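You operate a simulated robot arm through the tools that you are given. There is no shell and no other tool. Be economical: measure what you need, move in short steps, check, and stop when the job is done.

The job below is to be done with a simulated robot arm. You get a single attempt, and the scene is never put back.

JOB
Dust the patch by the books, then add the rent binder to the row.
Fine: blue duster, back to its spot; pale post to the red ring; the binder stands between books and post, spine out. Set down upright: blue duster, what you pick out. What is to be rubbed or washed off counts as gone when no trace of it is left.

The check looks at the end state, three seconds after you hand in, the way a careful person would. Anything else that was tipped, shoved, dropped, spilled or broken makes it a failure.

ROBOT AND FRAMES
A 7-joint arm with a two-finger parallel gripper, fixed in place. Base frame: the origin is at the foot of the arm, x ahead of it, y to its left, z up; the work surface is at about z = 0.86. Lengths are in m, angles in rad, forces in N, time in s.
With the tool pointing down near the work surface it reaches from about 0.32 to 0.74 m from the base axis. Its first joint turns from -2.007 to 2.007 rad. Payload 3.91 kg.
The tool frame sits at the grasp point between the pads (the TCP): z along the fingers, y along the line on which they close. The tips reach 0.03 m beyond it. Largest opening 0.11 m; finger width 0.02, thickness 0.01; the body of the gripper, 0.048 by 0.112 m, starts 0.055 m behind the TCP.
Orientation is told as [roll, pitch, yaw] about the base's x, y, z axes, in that order, counted from this pose: with the fingers straight down and closing along the base's y, the tool's x points along the base's -x, its y along +y and its z along -z.

CONTROLS
- The arm moves only by the tool nudge_tool. Its argument "deltas" is a list of rows, each a list of 7 numbers: the shift along the tool's x, y, z in units of 100 mm (1.0 is 100 mm), then the turn, a rotation vector about the tool's x, y, z in units of 180 degrees (1.0 is 180 degrees), then the gripper command, from -1 (fully open) to 1 (shut), values between in proportion. In form: [[x, y, z, wx, wy, wz, claw], ...]. A call has 1 to 10 rows; each row is the pose to reach, as a shift and turn from the pose commanded when the call began, along the tool's axes at that moment. A call with a number of a shift or a turn outside -1 to 1 is refused whole. Each row takes 0.2 s and may step no farther than 0.05 m and 0.15 rad from the row before; otherwise, or with a gripper value out of range, the whole call is refused. A pose out of reach is approached as far as the arm can. The call stops where the force on the tool passes 40 N (or 10 N more than at its start, if that is more) or the arm is blocked; 0.2 s more then pass. Each finger travels about 0.108 m/s and halts on what it meets, pressing with about 40 N; the grip force reading is that of the motor and also rises with nothing between the fingers. The clock runs only during rows and for 0.2 s after the last one: add rows that repeat a pose to give the fingers time. It gives the time, the measured TCP pose, the force on the tool (base axes), the opening and the grip force at its end, in the units of the frame above (readings bear some noise), with the torque about the TCP (base axes, N m) and any sound that the robot's microphone picked up.
- Cameras (640 x 400 px; columns grow to the right, rows downward): "scene" is fixed at [0.4002, 0.5002, 1.5993]; the picture's right is [-0.99, 0.17, 0.00], its down [0.13, 0.73, -0.68] and it looks along [-0.12, -0.67, -0.74] (base axes); focal length 331 px, centre (320, 200). "wrist" rides on the gripper at [0.072, 0.017, -0.103] in the tool frame; the picture's right is [-0.23, 0.97, 0.00], its down [-0.76, -0.18, -0.62] and it looks along [-0.61, -0.14, 0.78] (tool axes); focal length 222 px, centre (320, 200). There is no depth. A picture from a camera that has moved, and an enlarged one, comes with that camera's place and axes in the base frame and with its lens.
- camera(camera): a new picture of that camera. The clock stands still meanwhile.
- raise_lower(by): slides the trunk up (or, below 0, down) by that many m; the arm rides with it, the base frame stays. It gives what a move gives, with no picture.
- zoom(camera, box): a new picture of the part [left, top, right, bottom] of that camera's present view, enlarged. The clock stands still meanwhile.
- hand_in(): hands the job in; it is judged then, once.

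Go step by step. Nothing tells you positions but the pictures and the camera data: compare them with the known pose of the tool, close in by small moves and look again before you grip or let go. The budget is 120 turns and 84 pictures, counting those below and the enlarged ones. Unless the task says otherwise, let go and move clear before handing in, and close with one line.

The tools are called after "Emit:" by a JSON object that holds its "method" and its "body". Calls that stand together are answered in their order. nudge_tool: Moves the arm, as the interface text tells. Its arguments: {"type":"object","properties":{"deltas":{"type":"array","items":{"type":"array","items":{"type":"number"}}}},"required":["deltas"]} The other tools are called the same way: raise_lower (by) slides the trunk up or down; camera (camera) takes a picture; zoom (camera, box) takes an enlarged picture of a part of a camera's view; hand_in () hands the job in.

At the start:

```text
time: 0.0
tool_pos: [0.2739, -0.3705, 1.1596]
tcp_rot: [0.0, 0.002, 0.0]
wrist_force: [-0.1, -0.1, 0.0]
wrist_torque: [-0.01, 0.01, 0.01]
grip_width: 0.1097
finger_force: 0.1
trunk travel left (down, up): [-0.85, 0.14]
```

scene: 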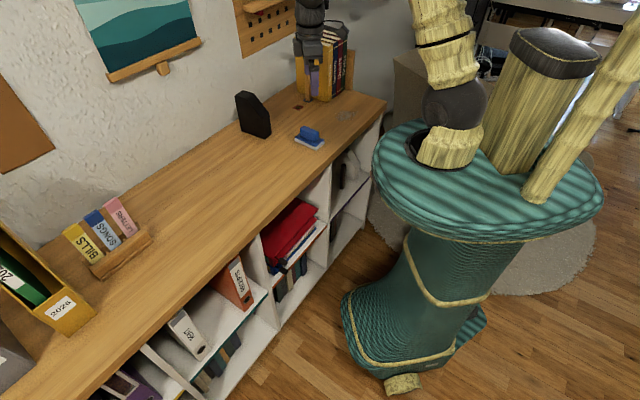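
wrist: 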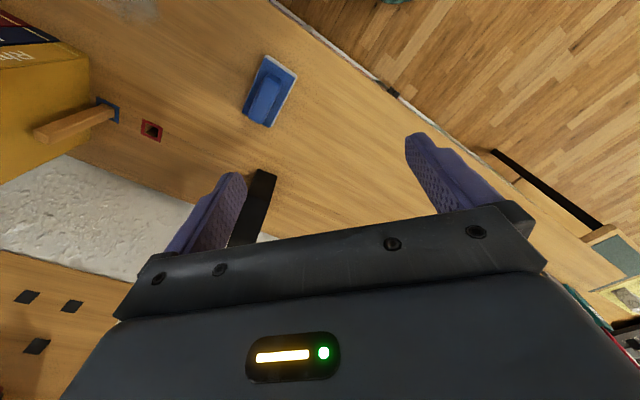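

I see a shelf top with a book row, blue duster, a black bookend, and a RENT binder in the cubby below. I'll zoom in for details first.

Emit:
{"method": "zoom", "body": {"camera": "scene", "box": [220, 40, 400, 160]}}

Emit:
{"method": "zoom", "body": {"camera": "scene", "box": [90, 230, 330, 400]}}

Emit:
{"method": "zoom", "body": {"camera": "wrist", "box": [0, 0, 320, 200]}}

```text
3.33 times, centred on (310, 100) of scene
camera zoom: at [0.4002, 0.5002, 1.5993], right [-0.99, 0.17, 0.0], down [0.13, 0.73, -0.68], along [-0.12, -0.67, -0.74], focal length 1104 px, centre (353, 533)
```

zoom: 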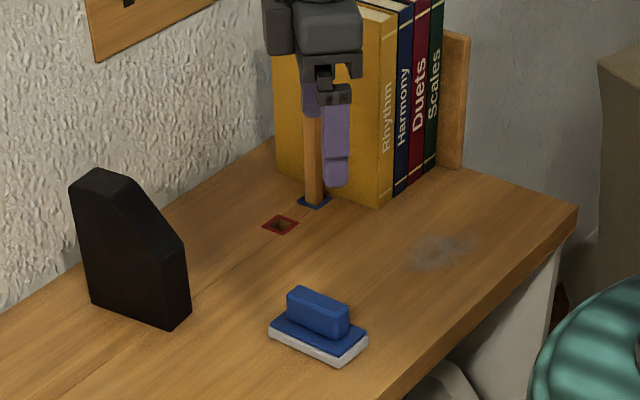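

```text
2.35 times, centred on (210, 315) of scene
camera zoom: at [0.4002, 0.5002, 1.5993], right [-0.99, 0.17, 0.0], down [0.13, 0.73, -0.68], along [-0.12, -0.67, -0.74], focal length 779 px, centre (579, -71)
```

zoom: 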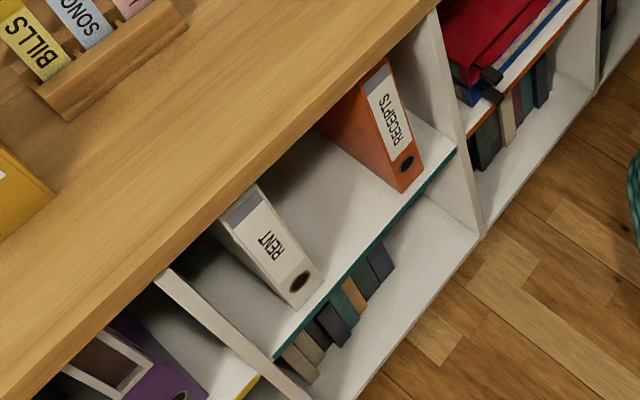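

```text
2.00 times, centred on (160, 100) of wrist
camera zoom: at [0.2014, -0.3526, 1.2619], right [0.23, 0.97, 0.0], down [0.76, -0.18, 0.62], along [0.61, -0.14, -0.78], focal length 444 px, centre (640, 400)
```

zoom: 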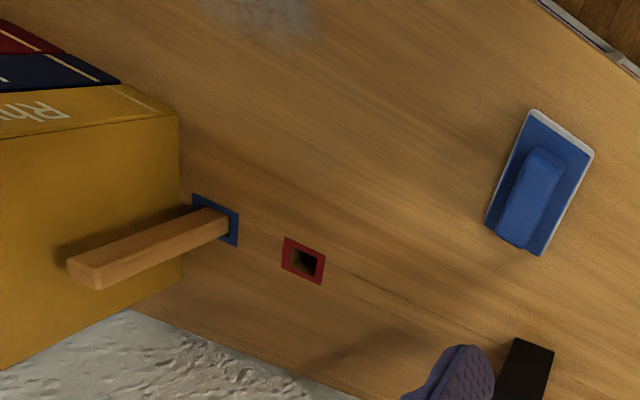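

The shelf runs diagonally (≈45°) with the duster around (0.27,-0.45), the dust near (0.10,-0.60), blue ring ≈(0.23,-0.737) and red ring ≈(0.28,-0.689). I'll turn the tool 45° and move above the duster.

Emit:
{"method": "nudge_tool", "body": {"deltas": [[0, -0.13, 0.15, 0, 0, 0.042, -1], [0, -0.26, 0.3, 0, 0, 0.084, -1], [0, -0.4, 0.45, 0, 0, 0.125, -1], [0, -0.53, 0.6, 0, 0, 0.167, -1], [0, -0.66, 0.75, 0, 0, 0.209, -1], [0, -0.8, 0.9, 0, 0, 0.25, -1], [0, -0.8, 0.9, 0, 0, 0.25, -1]]}}

Emit:
{"method": "camera", "body": {"camera": "wrist"}}

```text
time: 1.6
tool_pos: [0.2741, -0.4503, 1.07]
tcp_rot: [0.001, -0.001, -0.787]
wrist_force: [0.5, 0.8, 0.5]
wrist_torque: [0.01, 0.01, 0.01]
grip_width: 0.1099
finger_force: 0.1
trunk travel left (down, up): [-0.85, 0.14]
```

```text
78 pictures are left
camera wrist: at [0.2343, -0.3871, 1.1721], right [0.85, 0.53, 0.0], down [0.41, -0.66, 0.62], along [0.33, -0.53, -0.78], focal length 222 px, centre (320, 200)
```

wrist: 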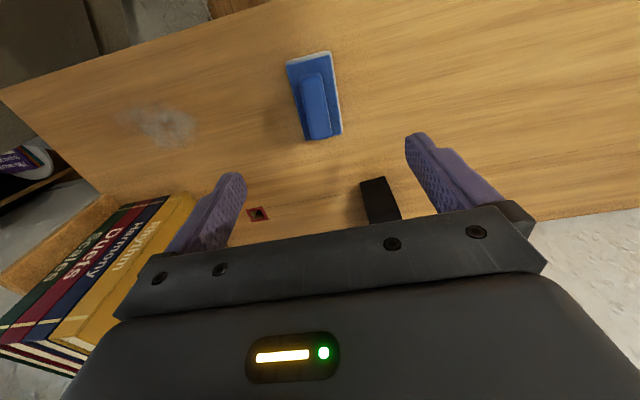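

The duster is right in view below; I zoom on it and the dust to measure.

Emit:
{"method": "zoom", "body": {"camera": "wrist", "box": [240, 30, 400, 130]}}

Emit:
{"method": "zoom", "body": {"camera": "wrist", "box": [60, 60, 300, 210]}}

```text
4.00 times, centred on (320, 80) of wrist
camera zoom: at [0.2343, -0.3871, 1.1721], right [0.85, 0.53, 0.0], down [0.41, -0.66, 0.62], along [0.33, -0.53, -0.78], focal length 888 px, centre (320, 680)
```

zoom: 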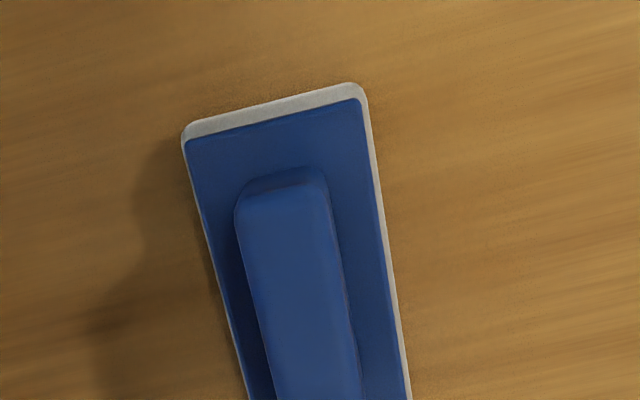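

```text
2.67 times, centred on (180, 135) of wrist
camera zoom: at [0.2343, -0.3871, 1.1721], right [0.85, 0.53, 0.0], down [0.41, -0.66, 0.62], along [0.33, -0.53, -0.78], focal length 592 px, centre (693, 373)
```

zoom: 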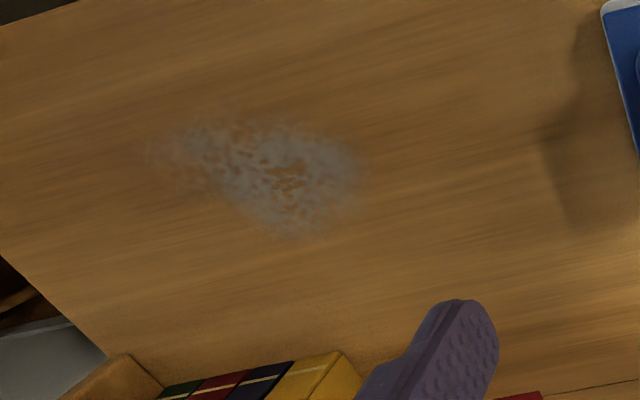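

Duster centre is ≈(0.273,-0.458), pad about 0.095×0.054, aligned with the tool. I descend around the handle.

Emit:
{"method": "nudge_tool", "body": {"deltas": [[-0.05, -0.06, 0.3, 0, 0, 0, -1], [-0.05, -0.06, 0.7, 0, 0, 0, -1], [-0.05, -0.06, 1.0, 0, 0, 0, -1]]}}

Emit:
{"method": "camera", "body": {"camera": "wrist"}}

Emit:
{"method": "zoom", "body": {"camera": "scene", "box": [260, 80, 360, 160]}}

```text
time: 2.4
tool_pos: [0.273, -0.4565, 0.9677]
tcp_rot: [-0.002, 0.001, -0.787]
wrist_force: [0.7, -0.9, 0.3]
wrist_torque: [0.04, 0.0, -0.02]
grip_width: 0.1099
finger_force: 0.1
trunk travel left (down, up): [-0.85, 0.14]
```

```text
75 pictures are left
camera wrist: at [0.2334, -0.3935, 1.0703], right [0.85, 0.53, 0.0], down [0.41, -0.66, 0.62], along [0.33, -0.53, -0.78], focal length 222 px, centre (320, 200)
```

wrist: 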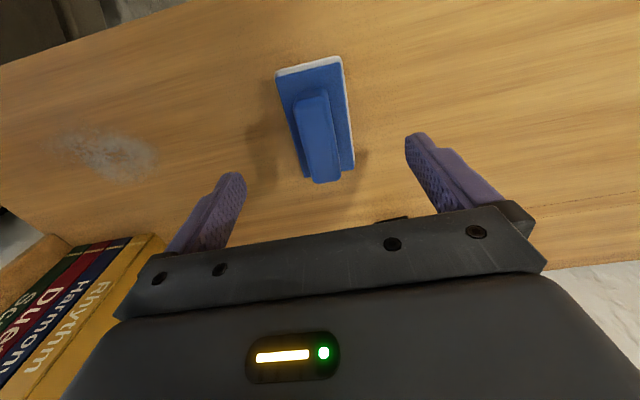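

```text
5.00 times, centred on (310, 120) of scene
camera zoom: at [0.4002, 0.5002, 1.5993], right [-0.99, 0.17, 0.0], down [0.13, 0.73, -0.68], along [-0.12, -0.67, -0.74], focal length 1656 px, centre (370, 600)
```

zoom: 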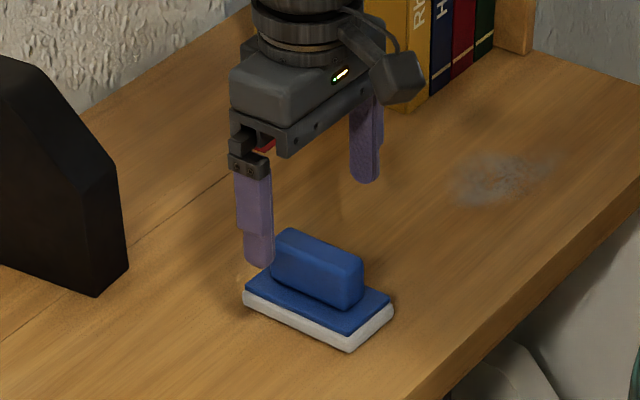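

The handle is centred between the fingers. I go down 5 cm and close.

Emit:
{"method": "nudge_tool", "body": {"deltas": [[0, 0, 0.25, 0, 0, 0, -1], [0, 0, 0.5, 0, 0, 0, -1], [0, 0, 0.5, 0, 0, 0, -1]]}}

Emit:
{"method": "camera", "body": {"camera": "wrist"}}

```text
time: 3.2
tool_pos: [0.2714, -0.457, 0.9176]
tcp_rot: [0.001, -0.001, -0.786]
wrist_force: [0.4, -0.2, 0.1]
wrist_torque: [-0.01, 0.02, -0.01]
grip_width: 0.11
finger_force: 0.1
trunk travel left (down, up): [-0.85, 0.14]
```

```text
73 pictures are left
camera wrist: at [0.2325, -0.3942, 1.0207], right [0.85, 0.53, 0.0], down [0.41, -0.66, 0.62], along [0.33, -0.53, -0.78], focal length 222 px, centre (320, 200)
```

wrist: 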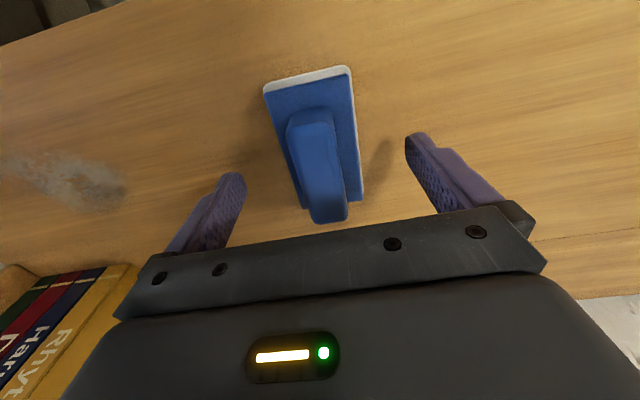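

The fingers flank the handle. Closing.

Emit:
{"method": "nudge_tool", "body": {"deltas": [[0, 0, 0, 0, 0, 0, -0.5], [0, 0, 0, 0, 0, 0, 0], [0, 0, 0, 0, 0, 0, 0.5], [0, 0, 0, 0, 0, 0, 1], [0, 0, 0, 0, 0, 0, 1], [0, 0, 0, 0, 0, 0, 1]]}}

Emit:
{"method": "camera", "body": {"camera": "wrist"}}

```text
time: 4.6
tool_pos: [0.2719, -0.4567, 0.9188]
tcp_rot: [-0.001, 0.001, -0.786]
wrist_force: [0.9, 1.3, 0.4]
wrist_torque: [0.06, 0.0, -0.03]
grip_width: 0.0252
finger_force: 40.2
trunk travel left (down, up): [-0.85, 0.14]
```

```text
72 pictures are left
camera wrist: at [0.2325, -0.3941, 1.0208], right [0.85, 0.53, 0.0], down [0.41, -0.66, 0.62], along [0.33, -0.53, -0.78], focal length 222 px, centre (320, 200)
```

wrist: 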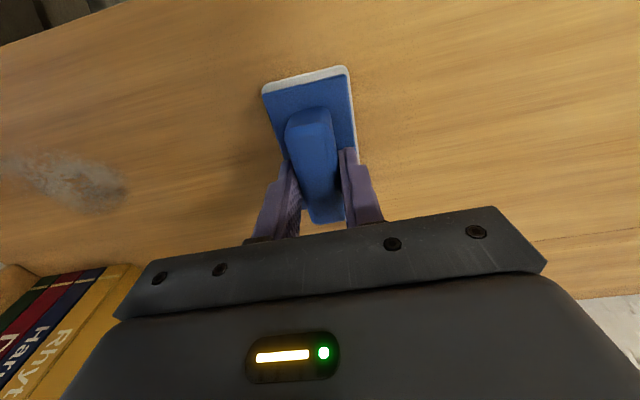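

Gripped. I lift slightly, carry to the near side of the dust patch (s≈-0.26), and set it down lightly.

Emit:
{"method": "nudge_tool", "body": {"deltas": [[0, 0, -0.3, 0, 0, 0, 1], [0.1, -0.4, -0.3, 0, 0, 0, 1], [0.15, -0.8, -0.3, 0, 0, 0, 1], [0.15, -1.0, -0.3, 0, 0, 0, 1], [0.15, -1.0, -0.1, 0, 0, 0, 1], [0.15, -1.0, 0.0, 0, 0, 0, 1], [0.15, -1.0, 0.03, 0, 0, 0, 1]]}}

Emit:
{"method": "camera", "body": {"camera": "wrist"}}

```text
time: 6.2
tool_pos: [0.191, -0.5186, 0.9188]
tcp_rot: [-0.002, 0.0, -0.786]
wrist_force: [-1.4, 1.1, 9.3]
wrist_torque: [0.5, 0.32, 0.0]
grip_width: 0.0256
finger_force: 39.9
trunk travel left (down, up): [-0.85, 0.14]
```

```text
71 pictures are left
camera wrist: at [0.1525, -0.4547, 1.0207], right [0.85, 0.53, 0.0], down [0.41, -0.66, 0.62], along [0.33, -0.53, -0.78], focal length 222 px, centre (320, 200)
```

wrist: 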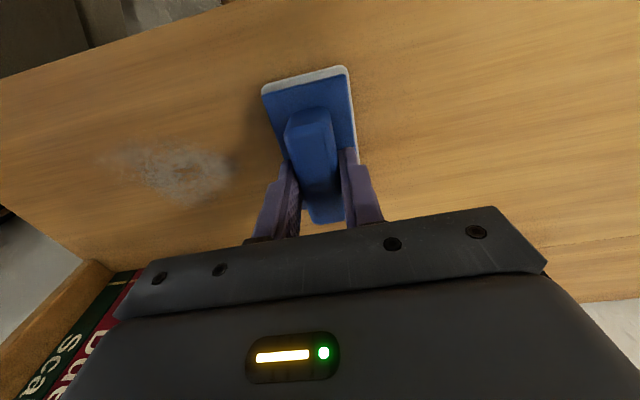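

Pressing at about 9 N. Now I stroke along the shelf over the patch and back.

Emit:
{"method": "nudge_tool", "body": {"deltas": [[0, -0.4, 0, 0, 0, 0, 1], [0, -0.8, 0, 0, 0, 0, 1], [0, -1.0, 0, 0, 0, 0, 1], [0, -0.6, 0, 0, 0, 0, 1], [0, -0.2, 0, 0, 0, 0, 1], [0, 0, 0, 0, 0, 0, 1]]}}

Emit:
{"method": "camera", "body": {"camera": "wrist"}}

```text
time: 7.6
tool_pos: [0.1897, -0.5179, 0.9187]
tcp_rot: [-0.004, -0.003, -0.785]
wrist_force: [-5.3, -4.9, 18.1]
wrist_torque: [0.5, 0.53, 0.23]
grip_width: 0.0252
finger_force: 40.1
trunk travel left (down, up): [-0.85, 0.14]
```

```text
70 pictures are left
camera wrist: at [0.1508, -0.4542, 1.0206], right [0.85, 0.53, 0.0], down [0.41, -0.66, 0.63], along [0.33, -0.53, -0.78], focal length 222 px, centre (320, 200)
```

wrist: 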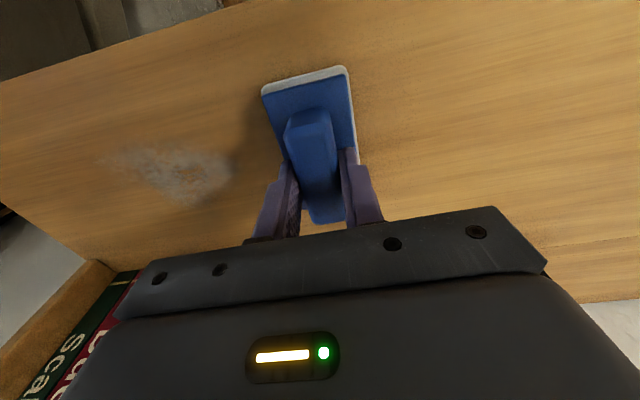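

The patch faded a little; I need longer, repeated strokes. I move to its near part and rub back and forth across it.

Emit:
{"method": "nudge_tool", "body": {"deltas": [[0, -0.4, 0, 0, 0, 0, 1], [0, -0.8, 0, 0, 0, 0, 1], [0, -0.95, 0, 0, 0, 0, 1]]}}

Emit:
{"method": "nudge_tool", "body": {"deltas": [[0, -0.4, 0, 0, 0, 0, 1], [0, -0.8, 0, 0, 0, 0, 1], [0, -1.0, 0, 0, 0, 0, 1], [0, -0.6, 0, 0, 0, 0, 1], [0, -0.2, 0, 0, 0, 0, 1], [0, 0.2, 0, 0, 0, 0, 1], [0, 0.4, 0, 0, 0, 0, 1], [0, 0, 0, 0, 0, 0, 1]]}}

Emit:
{"method": "nudge_tool", "body": {"deltas": [[0, -0.4, 0, 0, 0, 0, 1], [0, -0.8, 0, 0, 0, 0, 1], [0, -1.0, 0, 0, 0, 0, 1], [0, -0.6, 0, 0, 0, 0, 1], [0, -0.2, 0, 0, 0, 0, 1], [0, 0.2, 0, 0, 0, 0, 1], [0, 0.6, 0, 0, 0, 0, 1], [0, 1.0, 0, 0, 0, 0, 1]]}}

Emit:
{"method": "camera", "body": {"camera": "wrist"}}

```text
time: 8.4
tool_pos: [0.1252, -0.5818, 0.9184]
tcp_rot: [-0.002, -0.003, -0.783]
wrist_force: [8.6, 8.3, 24.2]
wrist_torque: [0.26, -0.35, -0.01]
grip_width: 0.0252
finger_force: 39.9
trunk travel left (down, up): [-0.85, 0.14]
```

```text
time: 9.8
tool_pos: [0.132, -0.579, 0.918]
tcp_rot: [-0.013, -0.007, -0.785]
wrist_force: [0.5, 7.6, 13.0]
wrist_torque: [0.56, -0.39, 0.26]
grip_width: 0.0256
finger_force: 40.2
trunk travel left (down, up): [-0.85, 0.14]
stopped in row 6: the force on the tool passed its limit at 42 N (the readings are from after the stop); the commanded pose is now the measured one
```

```text
time: 11.6
tool_pos: [0.2015, -0.5117, 0.9188]
tcp_rot: [-0.012, -0.013, -0.786]
wrist_force: [-6.9, -6.0, 27.2]
wrist_torque: [-0.21, -0.52, -0.13]
grip_width: 0.0254
finger_force: 40.0
trunk travel left (down, up): [-0.85, 0.14]
```

```text
69 pictures are left
camera wrist: at [0.1631, -0.4481, 1.0199], right [0.85, 0.53, -0.01], down [0.41, -0.66, 0.63], along [0.33, -0.54, -0.77], focal length 222 px, centre (320, 200)
```

wrist: 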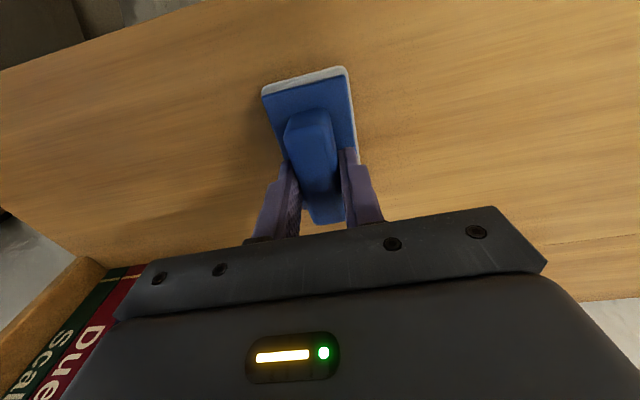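

The patch seems gone; zooming to make sure.

Emit:
{"method": "zoom", "body": {"camera": "wrist", "box": [20, 70, 280, 240]}}

Emit:
{"method": "zoom", "body": {"camera": "scene", "box": [300, 80, 400, 150]}}

```text
2.35 times, centred on (150, 155) of wrist
camera zoom: at [0.1631, -0.4481, 1.0199], right [0.85, 0.53, -0.01], down [0.41, -0.66, 0.63], along [0.33, -0.54, -0.77], focal length 523 px, centre (720, 306)
```

zoom: 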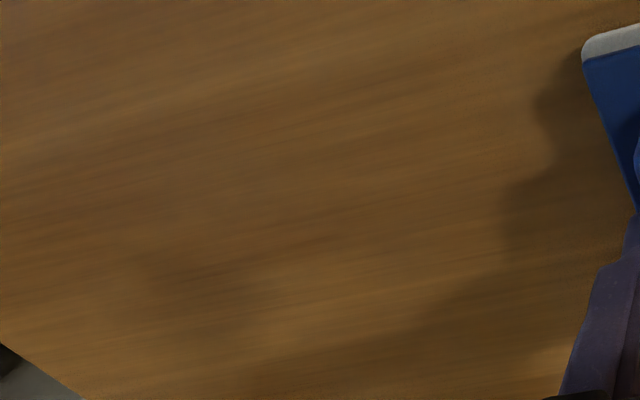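

```text
5.71 times, centred on (350, 115) of scene
camera zoom: at [0.4002, 0.5002, 1.5993], right [-0.99, 0.17, 0.0], down [0.13, 0.73, -0.68], along [-0.12, -0.67, -0.74], focal length 1892 px, centre (149, 686)
```

zoom: 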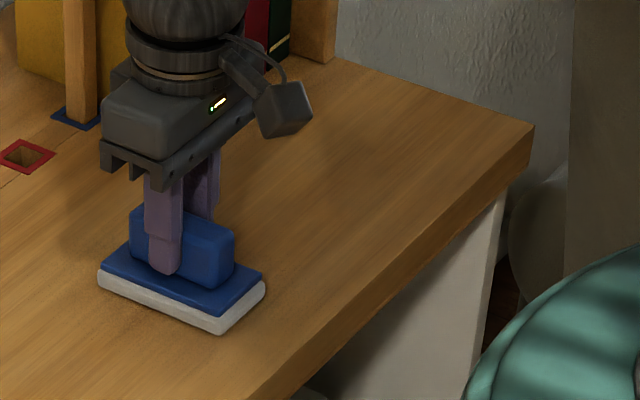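

Looks clean. One extra light pass for safety, with small depth offsets, after levelling the tool.

Emit:
{"method": "nudge_tool", "body": {"deltas": [[0, 0, -0.1, 0, 0.0056, 0, 1], [-0.1, -0.4, -0.1, 0, 0.0056, 0, 1], [-0.1, -0.8, -0.1, 0, 0.0056, 0, 1], [-0.1, -1.0, -0.1, 0, 0.0056, 0, 1], [-0.1, -1.0, 0.02, 0, 0.0056, 0, 1]]}}

Emit:
{"method": "nudge_tool", "body": {"deltas": [[0, -0.3, 0, 0, 0, 0, 1], [0, -0.6, 0, 0, 0, 0, 1], [0, -0.9, 0, 0, 0, 0, 1], [0.25, -0.9, 0, 0, 0, 0, 1], [0.25, -0.6, 0, 0, 0, 0, 1], [0.25, -0.3, 0, 0, 0, 0, 1], [0.25, 0, 0, 0, 0, 0, 1], [0.25, 0.3, 0, 0, 0, 0, 1], [0.25, 0.3, -0.3, 0, 0, 0, 1]]}}

```text
time: 12.8
tool_pos: [0.1373, -0.5889, 0.9193]
tcp_rot: [-0.015, 0.007, -0.787]
wrist_force: [-4.4, 3.0, 21.6]
wrist_torque: [-0.16, -1.08, 0.12]
grip_width: 0.025
finger_force: 39.8
trunk travel left (down, up): [-0.85, 0.14]
```

```text
time: 14.8
tool_pos: [0.1401, -0.5471, 0.9416]
tcp_rot: [-0.007, 0.014, -0.786]
wrist_force: [0.1, 1.8, -0.9]
wrist_torque: [0.02, -0.03, 0.01]
grip_width: 0.0256
finger_force: 39.8
trunk travel left (down, up): [-0.85, 0.14]
```

Now I carry the duster back to its original spot (s=-0.131, w=0.515), levelling the tool, staying slightly above.

Emit:
{"method": "nudge_tool", "body": {"deltas": [[0, 0.3, 0, -0.0047, -0.0016, 0, 1], [-0.1, 0.7, 0, -0.0047, -0.0016, 0, 1], [-0.25, 1.0, 0, -0.0047, -0.0016, 0, 1], [-0.29, 1.0, 0, -0.0047, -0.0016, 0, 1]]}}

Emit:
{"method": "nudge_tool", "body": {"deltas": [[0, 0.3, 0, 0, 0, 0, 1], [0, 0.57, 0, 0, 0, 0, 1], [0, 0.57, 0, 0, 0, 0, 1]]}}

Emit:
{"method": "camera", "body": {"camera": "wrist"}}

Emit:
{"method": "zoom", "body": {"camera": "scene", "box": [260, 80, 380, 160]}}

```text
time: 15.8
tool_pos: [0.2345, -0.5009, 0.9437]
tcp_rot: [0.004, 0.007, -0.786]
wrist_force: [-1.1, 0.0, -0.7]
wrist_torque: [0.03, -0.01, -0.01]
grip_width: 0.0256
finger_force: 39.9
trunk travel left (down, up): [-0.85, 0.14]
```

```text
time: 16.6
tool_pos: [0.274, -0.4576, 0.9436]
tcp_rot: [0.003, 0.007, -0.788]
wrist_force: [0.3, 0.1, -1.7]
wrist_torque: [-0.05, 0.01, -0.02]
grip_width: 0.0254
finger_force: 39.3
trunk travel left (down, up): [-0.85, 0.14]
```

```text
66 pictures are left
camera wrist: at [0.2347, -0.3954, 1.0465], right [0.85, 0.53, 0.0], down [0.41, -0.67, 0.62], along [0.33, -0.52, -0.79], focal length 222 px, centre (320, 200)
```

wrist: 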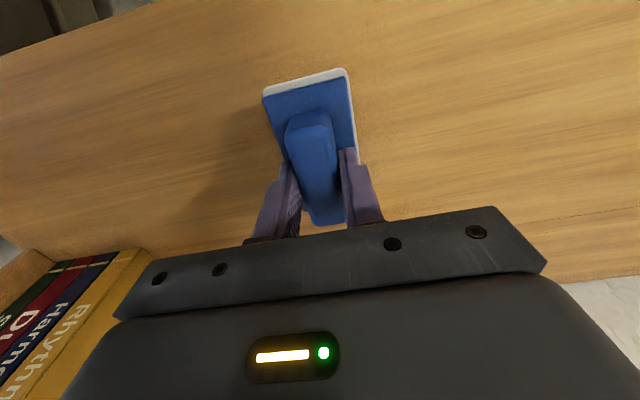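

```text
5.00 times, centred on (320, 120) of scene
camera zoom: at [0.4002, 0.5002, 1.5993], right [-0.99, 0.17, 0.0], down [0.13, 0.73, -0.68], along [-0.12, -0.67, -0.74], focal length 1656 px, centre (320, 600)
```

zoom: 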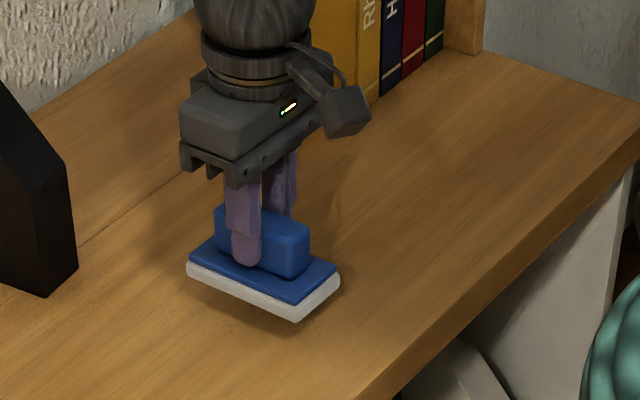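

The patch is clean. I lower the duster to the surface and release.

Emit:
{"method": "nudge_tool", "body": {"deltas": [[0.02, -0.01, 0.1, -0.001, -0.0022, 0, 1], [0.02, -0.01, 0.2, -0.001, -0.0022, 0, 1], [0.02, -0.01, 0.25, -0.001, -0.0022, 0, 1], [0.02, -0.01, 0.25, -0.001, -0.0022, 0, 1]]}}

```text
time: 17.6
tool_pos: [0.2717, -0.4571, 0.9186]
tcp_rot: [0.007, -0.001, -0.787]
wrist_force: [0.4, 0.2, 6.0]
wrist_torque: [0.12, 0.3, -0.05]
grip_width: 0.0257
finger_force: 40.6
trunk travel left (down, up): [-0.85, 0.14]
```

Emit:
{"method": "nudge_tool", "body": {"deltas": [[0, 0, 0, 0, 0, 0, 0.3], [0, 0, 0, 0, 0, 0, -0.2], [0, 0, 0, 0, 0, 0, -0.5], [0, 0, -0.3, 0, 0, 0, -0.5], [0, 0, -0.7, 0, 0, 0, -0.5], [0, 0, -1.0, 0, 0, 0, -0.5]]}}

Emit:
{"method": "camera", "body": {"camera": "wrist"}}

Emit:
{"method": "zoom", "body": {"camera": "scene", "box": [260, 80, 380, 160]}}

```text
time: 19.0
tool_pos: [0.2716, -0.4561, 1.0186]
tcp_rot: [0.006, 0.001, -0.788]
wrist_force: [0.2, 0.4, 0.3]
wrist_torque: [0.0, -0.02, 0.0]
grip_width: 0.0824
finger_force: 0.0
trunk travel left (down, up): [-0.85, 0.14]
```

```text
64 pictures are left
camera wrist: at [0.231, -0.3947, 1.1215], right [0.85, 0.53, 0.01], down [0.41, -0.67, 0.62], along [0.33, -0.53, -0.78], focal length 222 px, centre (320, 200)
```

wrist: 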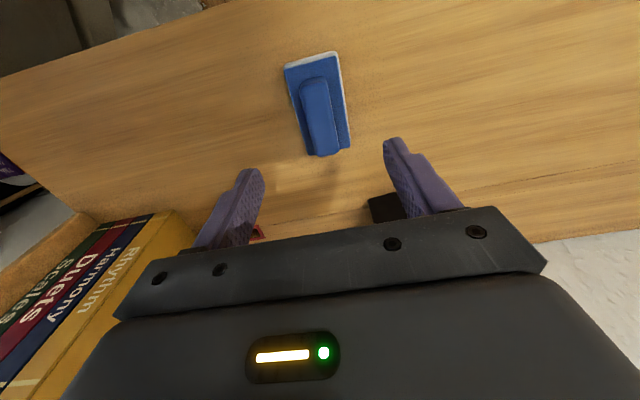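

```text
5.00 times, centred on (320, 120) of scene
camera zoom: at [0.4002, 0.5002, 1.5993], right [-0.99, 0.17, 0.0], down [0.13, 0.73, -0.68], along [-0.12, -0.67, -0.74], focal length 1656 px, centre (320, 600)
```

zoom: 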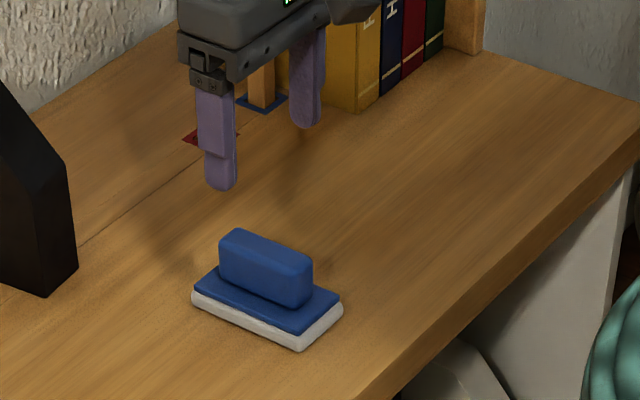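

Duster is back exactly where it was. Now I rise and move toward the post for a look.

Emit:
{"method": "nudge_tool", "body": {"deltas": [[0, -0.2, -0.4, 0, 0, 0, -1], [0, -0.4, -0.8, 0, 0, 0, -1], [0, -0.8, -1.0, 0, 0, 0, -1], [0, -1.0, -1.0, 0, 0, 0, -1]]}}

Emit:
{"method": "nudge_tool", "body": {"deltas": [[0, -0.4, -0.2, 0, 0, 0, -1], [0, -0.8, -0.3, 0, 0, 0, -1], [0, -0.8, -0.3, 0, 0, 0, -1]]}}

Emit:
{"method": "camera", "body": {"camera": "wrist"}}

Emit:
{"method": "zoom", "body": {"camera": "scene", "box": [220, 10, 400, 130]}}

```text
time: 20.0
tool_pos: [0.1994, -0.5298, 1.1193]
tcp_rot: [0.008, 0.0, -0.787]
wrist_force: [0.6, 0.0, -1.6]
wrist_torque: [-0.01, 0.04, -0.01]
grip_width: 0.1099
finger_force: 0.0
trunk travel left (down, up): [-0.85, 0.14]
```

```text
time: 20.8
tool_pos: [0.1425, -0.5851, 1.1511]
tcp_rot: [0.008, 0.0, -0.787]
wrist_force: [0.3, -0.1, -1.2]
wrist_torque: [0.01, 0.03, 0.04]
grip_width: 0.1103
finger_force: 0.1
trunk travel left (down, up): [-0.85, 0.14]
```

```text
62 pictures are left
camera wrist: at [0.1029, -0.5215, 1.2533], right [0.85, 0.53, 0.01], down [0.41, -0.67, 0.62], along [0.33, -0.53, -0.78], focal length 222 px, centre (320, 200)
```

wrist: 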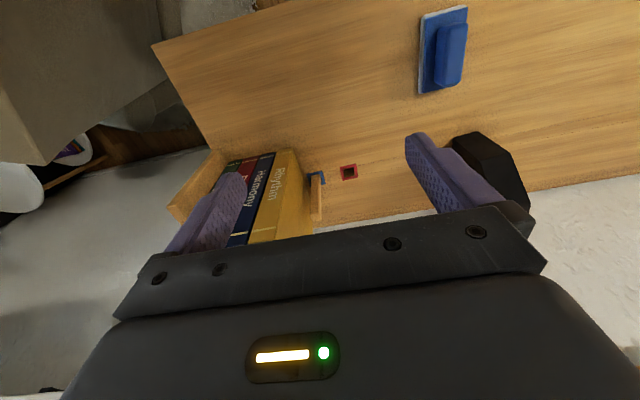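

```text
3.33 times, centred on (310, 70) of scene
camera zoom: at [0.4002, 0.5002, 1.5993], right [-0.99, 0.17, 0.0], down [0.13, 0.73, -0.68], along [-0.12, -0.67, -0.74], focal length 1104 px, centre (353, 633)
```

zoom: 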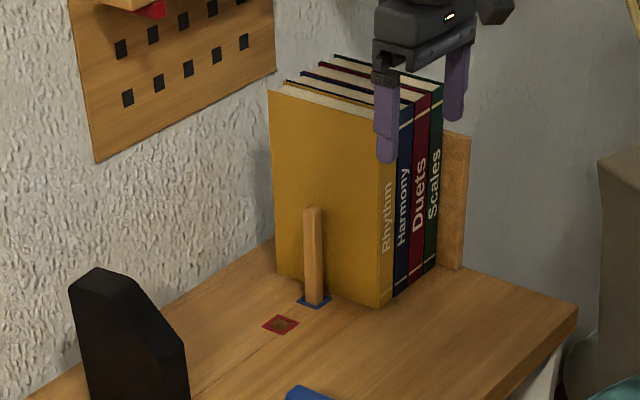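

The post is about 0.115 m tall standing ≈3.4 cm from the yellow book's face. I'll grip it along the depth direction (tool yaw −135°), leaning the hand away from the books; first I turn the tool at a safe height.

Emit:
{"method": "nudge_tool", "body": {"deltas": [[0, 0.1, -0.1, 0, 0, 0.042, -1], [0, 0.2, -0.2, 0, 0, 0.084, -1], [0, 0.3, -0.3, 0, 0, 0.125, -1], [0, 0.4, -0.4, 0, 0, 0.167, -1], [0, 0.5, -0.5, 0, 0, 0.209, -1], [0, 0.5, -0.5, 0, 0, 0.25, -1]]}}

Emit:
{"method": "nudge_tool", "body": {"deltas": [[0, 0, 0, 0, 0, 0.042, -1], [0, 0, 0, 0, 0, 0.084, -1], [0, 0, 0, 0, 0, 0.125, -1], [0, 0, 0, 0, 0, 0.167, -1], [0, 0, 0, 0, 0, 0.209, -1], [0, 0, 0, 0, 0, 0.25, -1], [0, 0, 0, 0, 0, 0.25, -1]]}}

Emit:
{"method": "camera", "body": {"camera": "wrist"}}

```text
time: 22.2
tool_pos: [0.1789, -0.5516, 1.1984]
tcp_rot: [0.005, 0.005, -1.575]
wrist_force: [-0.2, 0.2, 0.0]
wrist_torque: [-0.01, -0.01, -0.01]
grip_width: 0.1102
finger_force: 0.2
trunk travel left (down, up): [-0.85, 0.14]
```

```text
time: 23.8
tool_pos: [0.1769, -0.5519, 1.1979]
tcp_rot: [-0.001, 0.007, -2.358]
wrist_force: [0.2, -0.6, 0.8]
wrist_torque: [-0.01, 0.01, 0.03]
grip_width: 0.1103
finger_force: 0.2
trunk travel left (down, up): [-0.85, 0.14]
```

```text
60 pictures are left
camera wrist: at [0.2403, -0.5129, 1.3006], right [0.53, -0.85, 0.0], down [-0.67, -0.41, 0.62], along [-0.53, -0.32, -0.79], focal length 222 px, centre (320, 200)
```

wrist: 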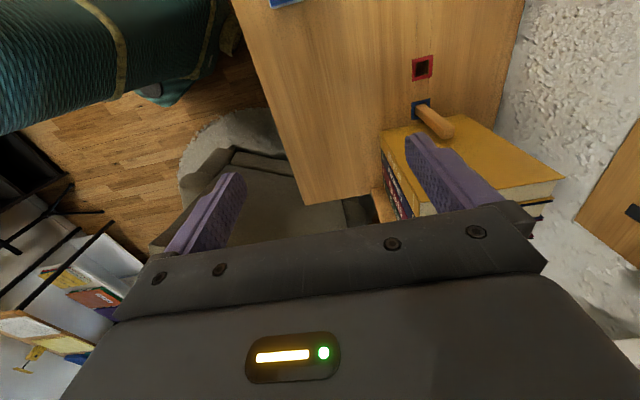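

Yaw −135° works and both rings and the post are in view. Zooming to measure.

Emit:
{"method": "zoom", "body": {"camera": "wrist", "box": [370, 40, 498, 120]}}

Emit:
{"method": "zoom", "body": {"camera": "wrist", "box": [370, 80, 530, 180]}}

```text
5.00 times, centred on (434, 80) of wrist
camera zoom: at [0.2403, -0.5129, 1.3006], right [0.53, -0.85, 0.0], down [-0.67, -0.41, 0.62], along [-0.53, -0.32, -0.79], focal length 1111 px, centre (-250, 800)
```

zoom: 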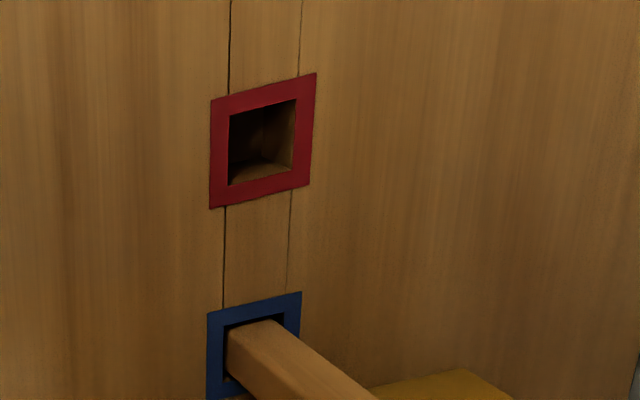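

```text
4.00 times, centred on (450, 130) of wrist
camera zoom: at [0.2403, -0.5129, 1.3006], right [0.53, -0.85, 0.0], down [-0.67, -0.41, 0.62], along [-0.53, -0.32, -0.79], focal length 888 px, centre (-200, 480)
```

zoom: 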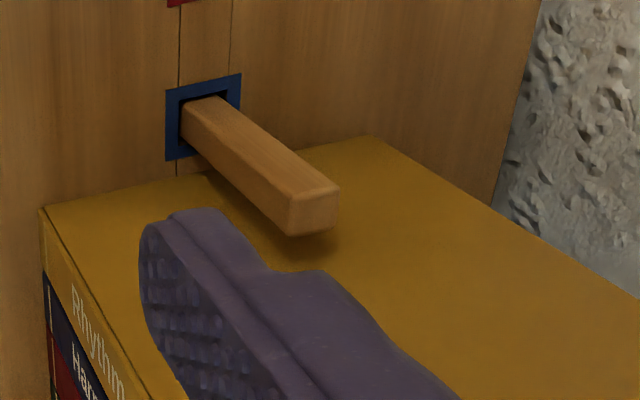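

Red ring ≈(s −0.290, w 0.689), blue ≈(s −0.360, w 0.689), 6.9 cm apart. I tilt the hand 25° away from the books and move over toward the post.

Emit:
{"method": "nudge_tool", "body": {"deltas": [[0, 0.35, 0, 0, -0.035, 0, -1], [0, 0.7, 0.1, 0, -0.07, 0, -1], [0, 0.9, 0.2, 0, -0.105, 0, -1], [0, 1.0, 0.3, 0, -0.139, 0, -1], [0, 1.0, 0.3, 0, -0.139, 0, -1]]}}

Emit:
{"method": "camera", "body": {"camera": "wrist"}}

Emit:
{"method": "camera", "body": {"camera": "scene"}}

```text
time: 25.0
tool_pos: [0.2476, -0.6221, 1.1676]
tcp_rot: [0.001, -0.433, -2.357]
wrist_force: [-0.2, -0.3, 1.2]
wrist_torque: [-0.01, 0.02, 0.0]
grip_width: 0.1099
finger_force: 0.1
trunk travel left (down, up): [-0.85, 0.14]
```

```text
57 pictures are left
camera wrist: at [0.3373, -0.5572, 1.2308], right [0.54, -0.84, 0.1], down [-0.43, -0.18, 0.88], along [-0.72, -0.52, -0.46], focal length 222 px, centre (320, 200)
```

wrist: 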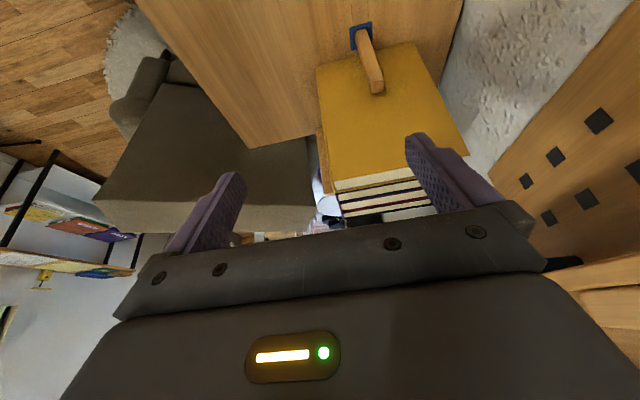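

```text
56 pictures are left
```

scene: 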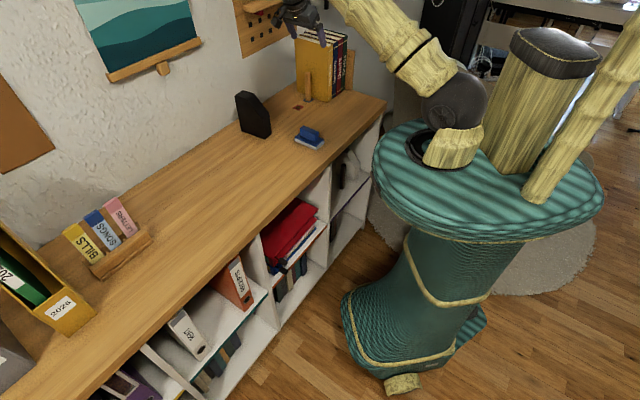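

The tilt works. There's a wooden bracket on the wall near the hand; I check it before moving in.

Emit:
{"method": "zoom", "body": {"camera": "scene", "box": [200, 0, 360, 100]}}

Emit:
{"method": "zoom", "body": {"camera": "wrist", "box": [440, 100, 640, 300]}}

```text
4.00 times, centred on (280, 50) of scene
camera zoom: at [0.4002, 0.5002, 1.5993], right [-0.99, 0.17, 0.0], down [0.13, 0.73, -0.68], along [-0.12, -0.67, -0.74], focal length 1324 px, centre (480, 800)
```

zoom: 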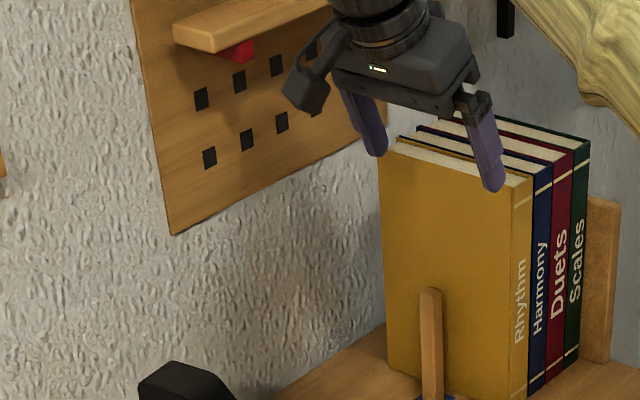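

```text
2.00 times, centred on (540, 200) of wrist
camera zoom: at [0.3373, -0.5572, 1.2308], right [0.54, -0.84, 0.1], down [-0.43, -0.18, 0.88], along [-0.72, -0.52, -0.46], focal length 444 px, centre (-120, 200)
```

zoom: 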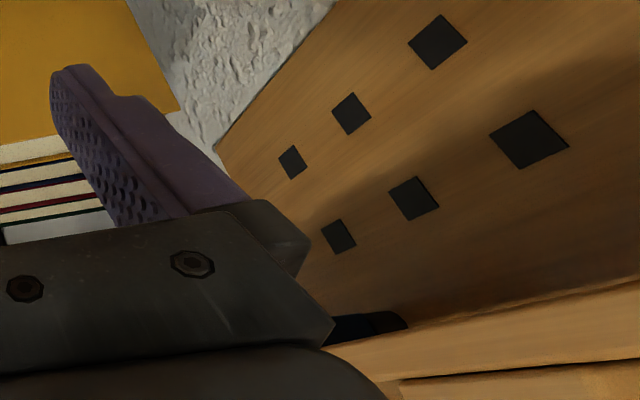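

The wall shelf is above z≈1.24, so I go down first, then in toward the wall.

Emit:
{"method": "nudge_tool", "body": {"deltas": [[0, 0, 0.3, 0, 0, 0, -1], [0, 0, 0.65, 0, 0, 0, -1], [0.01, 0, 0.98, 0, 0, 0, -1], [0.01, 0.35, 0.98, 0, 0, 0, -1], [0.01, 0.72, 0.98, 0, 0, 0, -1], [0.01, 0.72, 0.98, 0, 0, 0, -1]]}}

Emit:
{"method": "camera", "body": {"camera": "wrist"}}

Emit:
{"method": "zoom", "body": {"camera": "scene", "box": [220, 0, 380, 100]}}

```text
time: 26.4
tool_pos: [0.271, -0.7004, 1.0806]
tcp_rot: [-0.001, -0.43, -2.359]
wrist_force: [0.3, -0.2, 0.0]
wrist_torque: [-0.01, -0.05, -0.02]
grip_width: 0.11
finger_force: 0.0
trunk travel left (down, up): [-0.85, 0.14]
```

```text
53 pictures are left
camera wrist: at [0.3612, -0.6361, 1.1431], right [0.54, -0.84, 0.09], down [-0.43, -0.18, 0.88], along [-0.72, -0.52, -0.46], focal length 222 px, centre (320, 200)
```

wrist: 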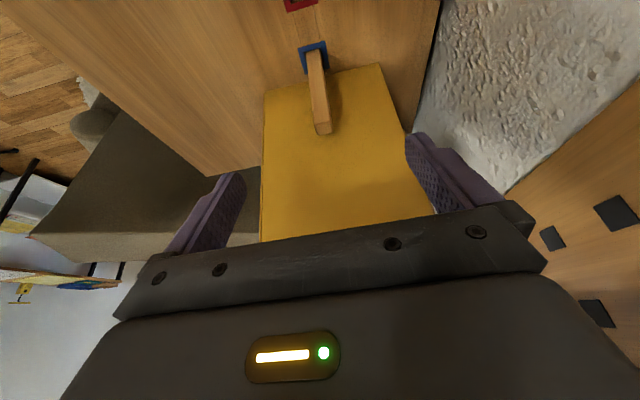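

```text
4.00 times, centred on (300, 50) of scene
camera zoom: at [0.4002, 0.5002, 1.5993], right [-0.99, 0.17, 0.0], down [0.13, 0.73, -0.68], along [-0.12, -0.67, -0.74], focal length 1324 px, centre (400, 800)
```

zoom: 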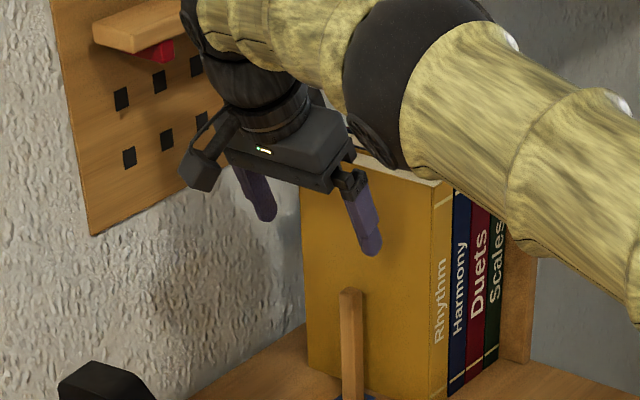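

Post top is at z≈0.973, w≈0.688, matching the tool. The arm's elbow is clear in front of the books, so I advance along the tool axis onto the post.

Emit:
{"method": "nudge_tool", "body": {"deltas": [[0.02, 0.01, 0.3, 0, 0, 0, -1], [0.04, 0.01, 0.6, 0, 0, 0, -1], [0.06, 0.01, 0.9, 0, 0, 0, -1], [0.06, 0.01, 0.9, 0, 0, 0, -1]]}}

Emit:
{"method": "camera", "body": {"camera": "wrist"}}

Emit:
{"method": "zoom", "body": {"camera": "scene", "box": [220, 0, 380, 100]}}

```text
time: 27.4
tool_pos: [0.2493, -0.7126, 1.0004]
tcp_rot: [0.001, -0.429, -2.358]
wrist_force: [-0.5, 0.1, -0.8]
wrist_torque: [-0.02, 0.0, 0.01]
grip_width: 0.1101
finger_force: 0.0
out of reach, approached as far as the arm can: row 2, 3, 4
trunk travel left (down, up): [-0.85, 0.14]
```

```text
51 pictures are left
camera wrist: at [0.3385, -0.6489, 1.0633], right [0.54, -0.84, 0.1], down [-0.43, -0.18, 0.88], along [-0.72, -0.52, -0.46], focal length 222 px, centre (320, 200)
```

wrist: 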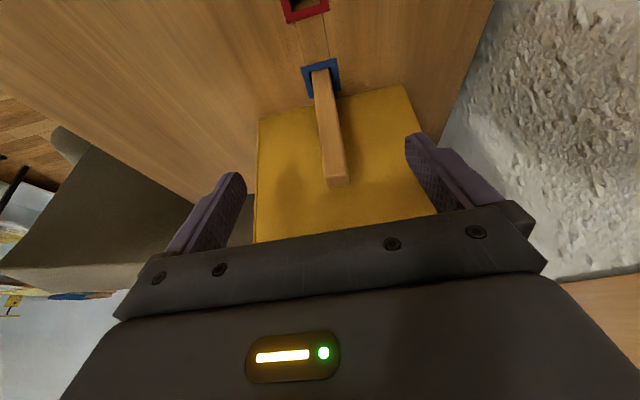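

```text
4.00 times, centred on (300, 50) of scene
camera zoom: at [0.4002, 0.5002, 1.5993], right [-0.99, 0.17, 0.0], down [0.13, 0.73, -0.68], along [-0.12, -0.67, -0.74], focal length 1324 px, centre (400, 800)
```

zoom: 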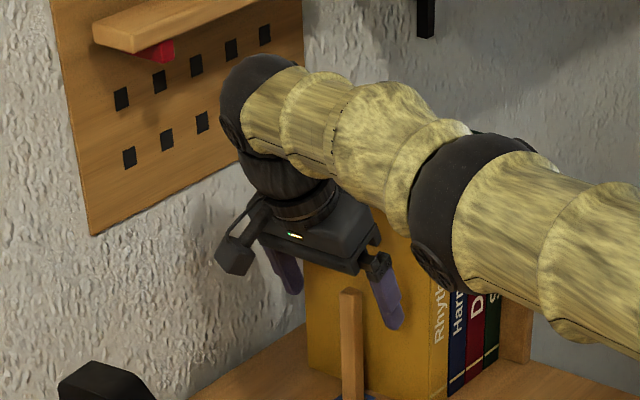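

The arm is at its reach limit there because the shoulder is high. I back out and up, then lower the trunk by 0.15 to gain reach.

Emit:
{"method": "nudge_tool", "body": {"deltas": [[0.07, 0, -0.32, 0, 0, 0, -1], [0.14, -0.1, -0.65, 0, 0, 0, -1], [0.21, -0.4, -0.98, 0, 0, 0, -1], [0.21, -0.8, -0.98, 0, 0, 0, -1]]}}

Emit:
{"method": "nudge_tool", "body": {"deltas": [[-0.2, -0.1, -0.4, 0, 0, 0, -1], [-0.38, -0.1, -0.82, 0, 0, 0, -1], [-0.38, -0.1, -0.82, 0, 0, 0, -1]]}}

Emit:
{"method": "raise_lower", "body": {"by": -0.15}}

Emit:
{"method": "camera", "body": {"camera": "scene"}}

```text
time: 28.4
tool_pos: [0.2756, -0.7058, 1.0761]
tcp_rot: [-0.002, -0.428, -2.357]
wrist_force: [1.2, -0.1, 0.4]
wrist_torque: [0.01, -0.01, -0.03]
grip_width: 0.11
finger_force: 0.1
out of reach, approached as far as the arm can: row 1, 2, 3, 4
trunk travel left (down, up): [-0.85, 0.14]
```

```text
time: 29.2
tool_pos: [0.27, -0.7021, 1.1679]
tcp_rot: [-0.002, -0.427, -2.358]
wrist_force: [0.4, -0.2, 0.0]
wrist_torque: [0.0, 0.01, 0.01]
grip_width: 0.1097
finger_force: 0.0
out of reach, approached as far as the arm can: row 1, 2, 3
trunk travel left (down, up): [-0.85, 0.14]
```

```text
time: 30.9
tool_pos: [0.2686, -0.7006, 1.0186]
tcp_rot: [-0.001, -0.43, -2.357]
wrist_force: [0.0, -0.5, -0.1]
wrist_torque: [0.03, 0.01, 0.0]
grip_width: 0.1099
finger_force: 0.1
trunk travel left (down, up): [-0.7, 0.29]
```

```text
49 pictures are left
```

scene: 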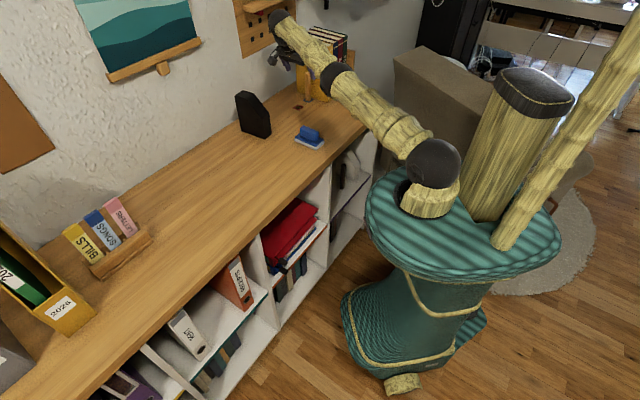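

Trunk is lower and the tool is at (s −0.306, w 0.685, z 1.019). A null move to check the commanded pose is in sync.

Emit:
{"method": "nudge_tool", "body": {"deltas": [[0, 0, 0, 0, 0, 0, -1]]}}

Emit:
{"method": "nudge_tool", "body": {"deltas": [[0, -0.2, 0, 0, 0, 0, -1], [0, -0.2, 0, 0, 0, 0, -1]]}}

Emit:
{"method": "zoom", "body": {"camera": "scene", "box": [240, 0, 400, 130]}}

```text
time: 31.4
tool_pos: [0.2704, -0.7007, 1.0187]
tcp_rot: [-0.002, -0.43, -2.359]
wrist_force: [-0.4, 0.0, -0.3]
wrist_torque: [0.02, 0.01, 0.01]
grip_width: 0.1103
finger_force: 0.0
trunk travel left (down, up): [-0.7, 0.29]
```

```text
time: 31.9
tool_pos: [0.2635, -0.7027, 1.021]
tcp_rot: [-0.004, -0.429, -2.359]
wrist_force: [0.7, 0.3, 0.1]
wrist_torque: [0.0, 0.03, 0.03]
grip_width: 0.1101
finger_force: 0.0
out of reach, approached as far as the arm can: row 1, 2
trunk travel left (down, up): [-0.7, 0.29]
```

```text
3.08 times, centred on (320, 65) of scene
camera zoom: at [0.4002, 0.5002, 1.5993], right [-0.99, 0.17, 0.0], down [0.13, 0.73, -0.68], along [-0.12, -0.67, -0.74], focal length 1019 px, centre (320, 615)
```

zoom: 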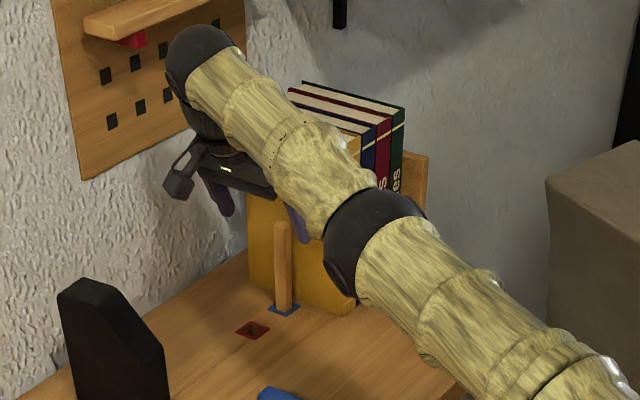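

Only tangential motion succeeded: the arm is stretched straight, near a singularity. I try a larger combined retreat (inward, up) to unbend it.

Emit:
{"method": "nudge_tool", "body": {"deltas": [[0.08, -0.3, -0.15, 0, 0, 0, -1], [0.16, -0.6, -0.3, 0, 0, 0, -1], [0.24, -0.9, -0.45, 0, 0, 0, -1], [0.24, -0.9, -0.45, 0, 0, 0, -1]]}}

```text
time: 33.0
tool_pos: [0.2655, -0.6934, 1.066]
tcp_rot: [-0.005, -0.427, -2.357]
wrist_force: [-0.3, 0.3, 0.1]
wrist_torque: [0.01, 0.0, -0.01]
grip_width: 0.11
finger_force: 0.1
out of reach, approached as far as the arm can: row 1, 2, 3, 4
trunk travel left (down, up): [-0.7, 0.29]
```

Going up follows the stretched-arm sphere. I try moving downward and inward, which should let the elbow flex.

Emit:
{"method": "nudge_tool", "body": {"deltas": [[0.15, -0.15, 0.15, 0, 0, 0, -1], [0.3, -0.3, 0.3, 0, 0, 0, -1], [0.43, -0.45, 0.45, 0, 0, 0, -1], [0.43, -0.45, 0.45, 0, 0, 0, -1]]}}

```text
time: 34.0
tool_pos: [0.2691, -0.701, 1.0189]
tcp_rot: [-0.002, -0.431, -2.36]
wrist_force: [1.3, 0.4, -0.8]
wrist_torque: [0.02, 0.01, 0.01]
grip_width: 0.11
finger_force: 0.1
out of reach, approached as far as the arm can: row 1, 2, 3, 4
trunk travel left (down, up): [-0.7, 0.29]
```

Still sliding on the sphere. I'll try many small inward rows, so the solver can escape the singularity gradually.

Emit:
{"method": "nudge_tool", "body": {"deltas": [[0.07, -0.18, -0.03, 0, 0, 0, -1], [0.15, -0.36, -0.07, 0, 0, 0, -1], [0.22, -0.54, -0.1, 0, 0, 0, -1], [0.3, -0.72, -0.13, 0, 0, 0, -1], [0.36, -0.9, -0.17, 0, 0, 0, -1], [0.36, -0.9, -0.17, 0, 0, 0, -1], [0.36, -0.9, -0.17, 0, 0, 0, -1], [0.36, -0.9, -0.17, 0, 0, 0, -1], [0.36, -0.9, -0.17, 0, 0, 0, -1], [0.36, -0.9, -0.17, 0, 0, 0, -1]]}}

```text
time: 36.1
tool_pos: [0.2661, -0.6978, 1.0413]
tcp_rot: [-0.003, -0.429, -2.358]
wrist_force: [0.6, -0.5, 0.8]
wrist_torque: [-0.02, -0.01, -0.03]
grip_width: 0.1101
finger_force: 0.0
out of reach, approached as far as the arm can: row 1, 2, 3, 4, 5, 6, 7, 8, 9, 10
trunk travel left (down, up): [-0.7, 0.29]
```

Still constrained; a wrist joint may be involved. I move up a bit and turn the tool partly back in yaw while requesting inward motion.

Emit:
{"method": "nudge_tool", "body": {"deltas": [[-0.12, 0, -0.27, 0, 0, 0, -1], [-0.25, 0, -0.54, 0, 0, 0, -1], [-0.2, -0.2, -0.56, 0, 0, -0.04, -1], [-0.1, -0.4, -0.6, 0, 0, -0.08, -1], [0, -0.6, -0.65, 0, 0, -0.12, -1], [0.1, -0.8, -0.7, 0, 0, -0.16, -1], [0.1, -0.8, -0.7, 0, 0, -0.16, -1]]}}

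Emit:
{"method": "zoom", "body": {"camera": "scene", "box": [220, 0, 480, 160]}}

```text
time: 37.8
tool_pos: [0.238, -0.6115, 1.0934]
tcp_rot: [-0.218, -0.372, -1.811]
wrist_force: [-0.1, -0.4, 0.6]
wrist_torque: [0.0, 0.01, -0.04]
grip_width: 0.1101
finger_force: 0.0
out of reach, approached as far as the arm can: row 2
trunk travel left (down, up): [-0.7, 0.29]
```

```text
2.46 times, centred on (350, 80) of scene
camera zoom: at [0.4002, 0.5002, 1.5993], right [-0.99, 0.17, 0.0], down [0.13, 0.73, -0.68], along [-0.12, -0.67, -0.74], focal length 815 px, centre (246, 495)
```

zoom: 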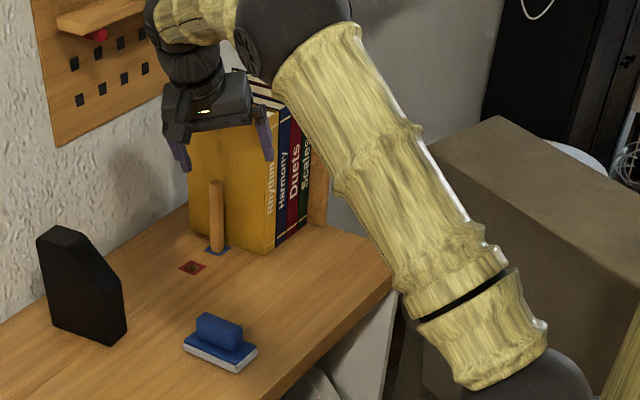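

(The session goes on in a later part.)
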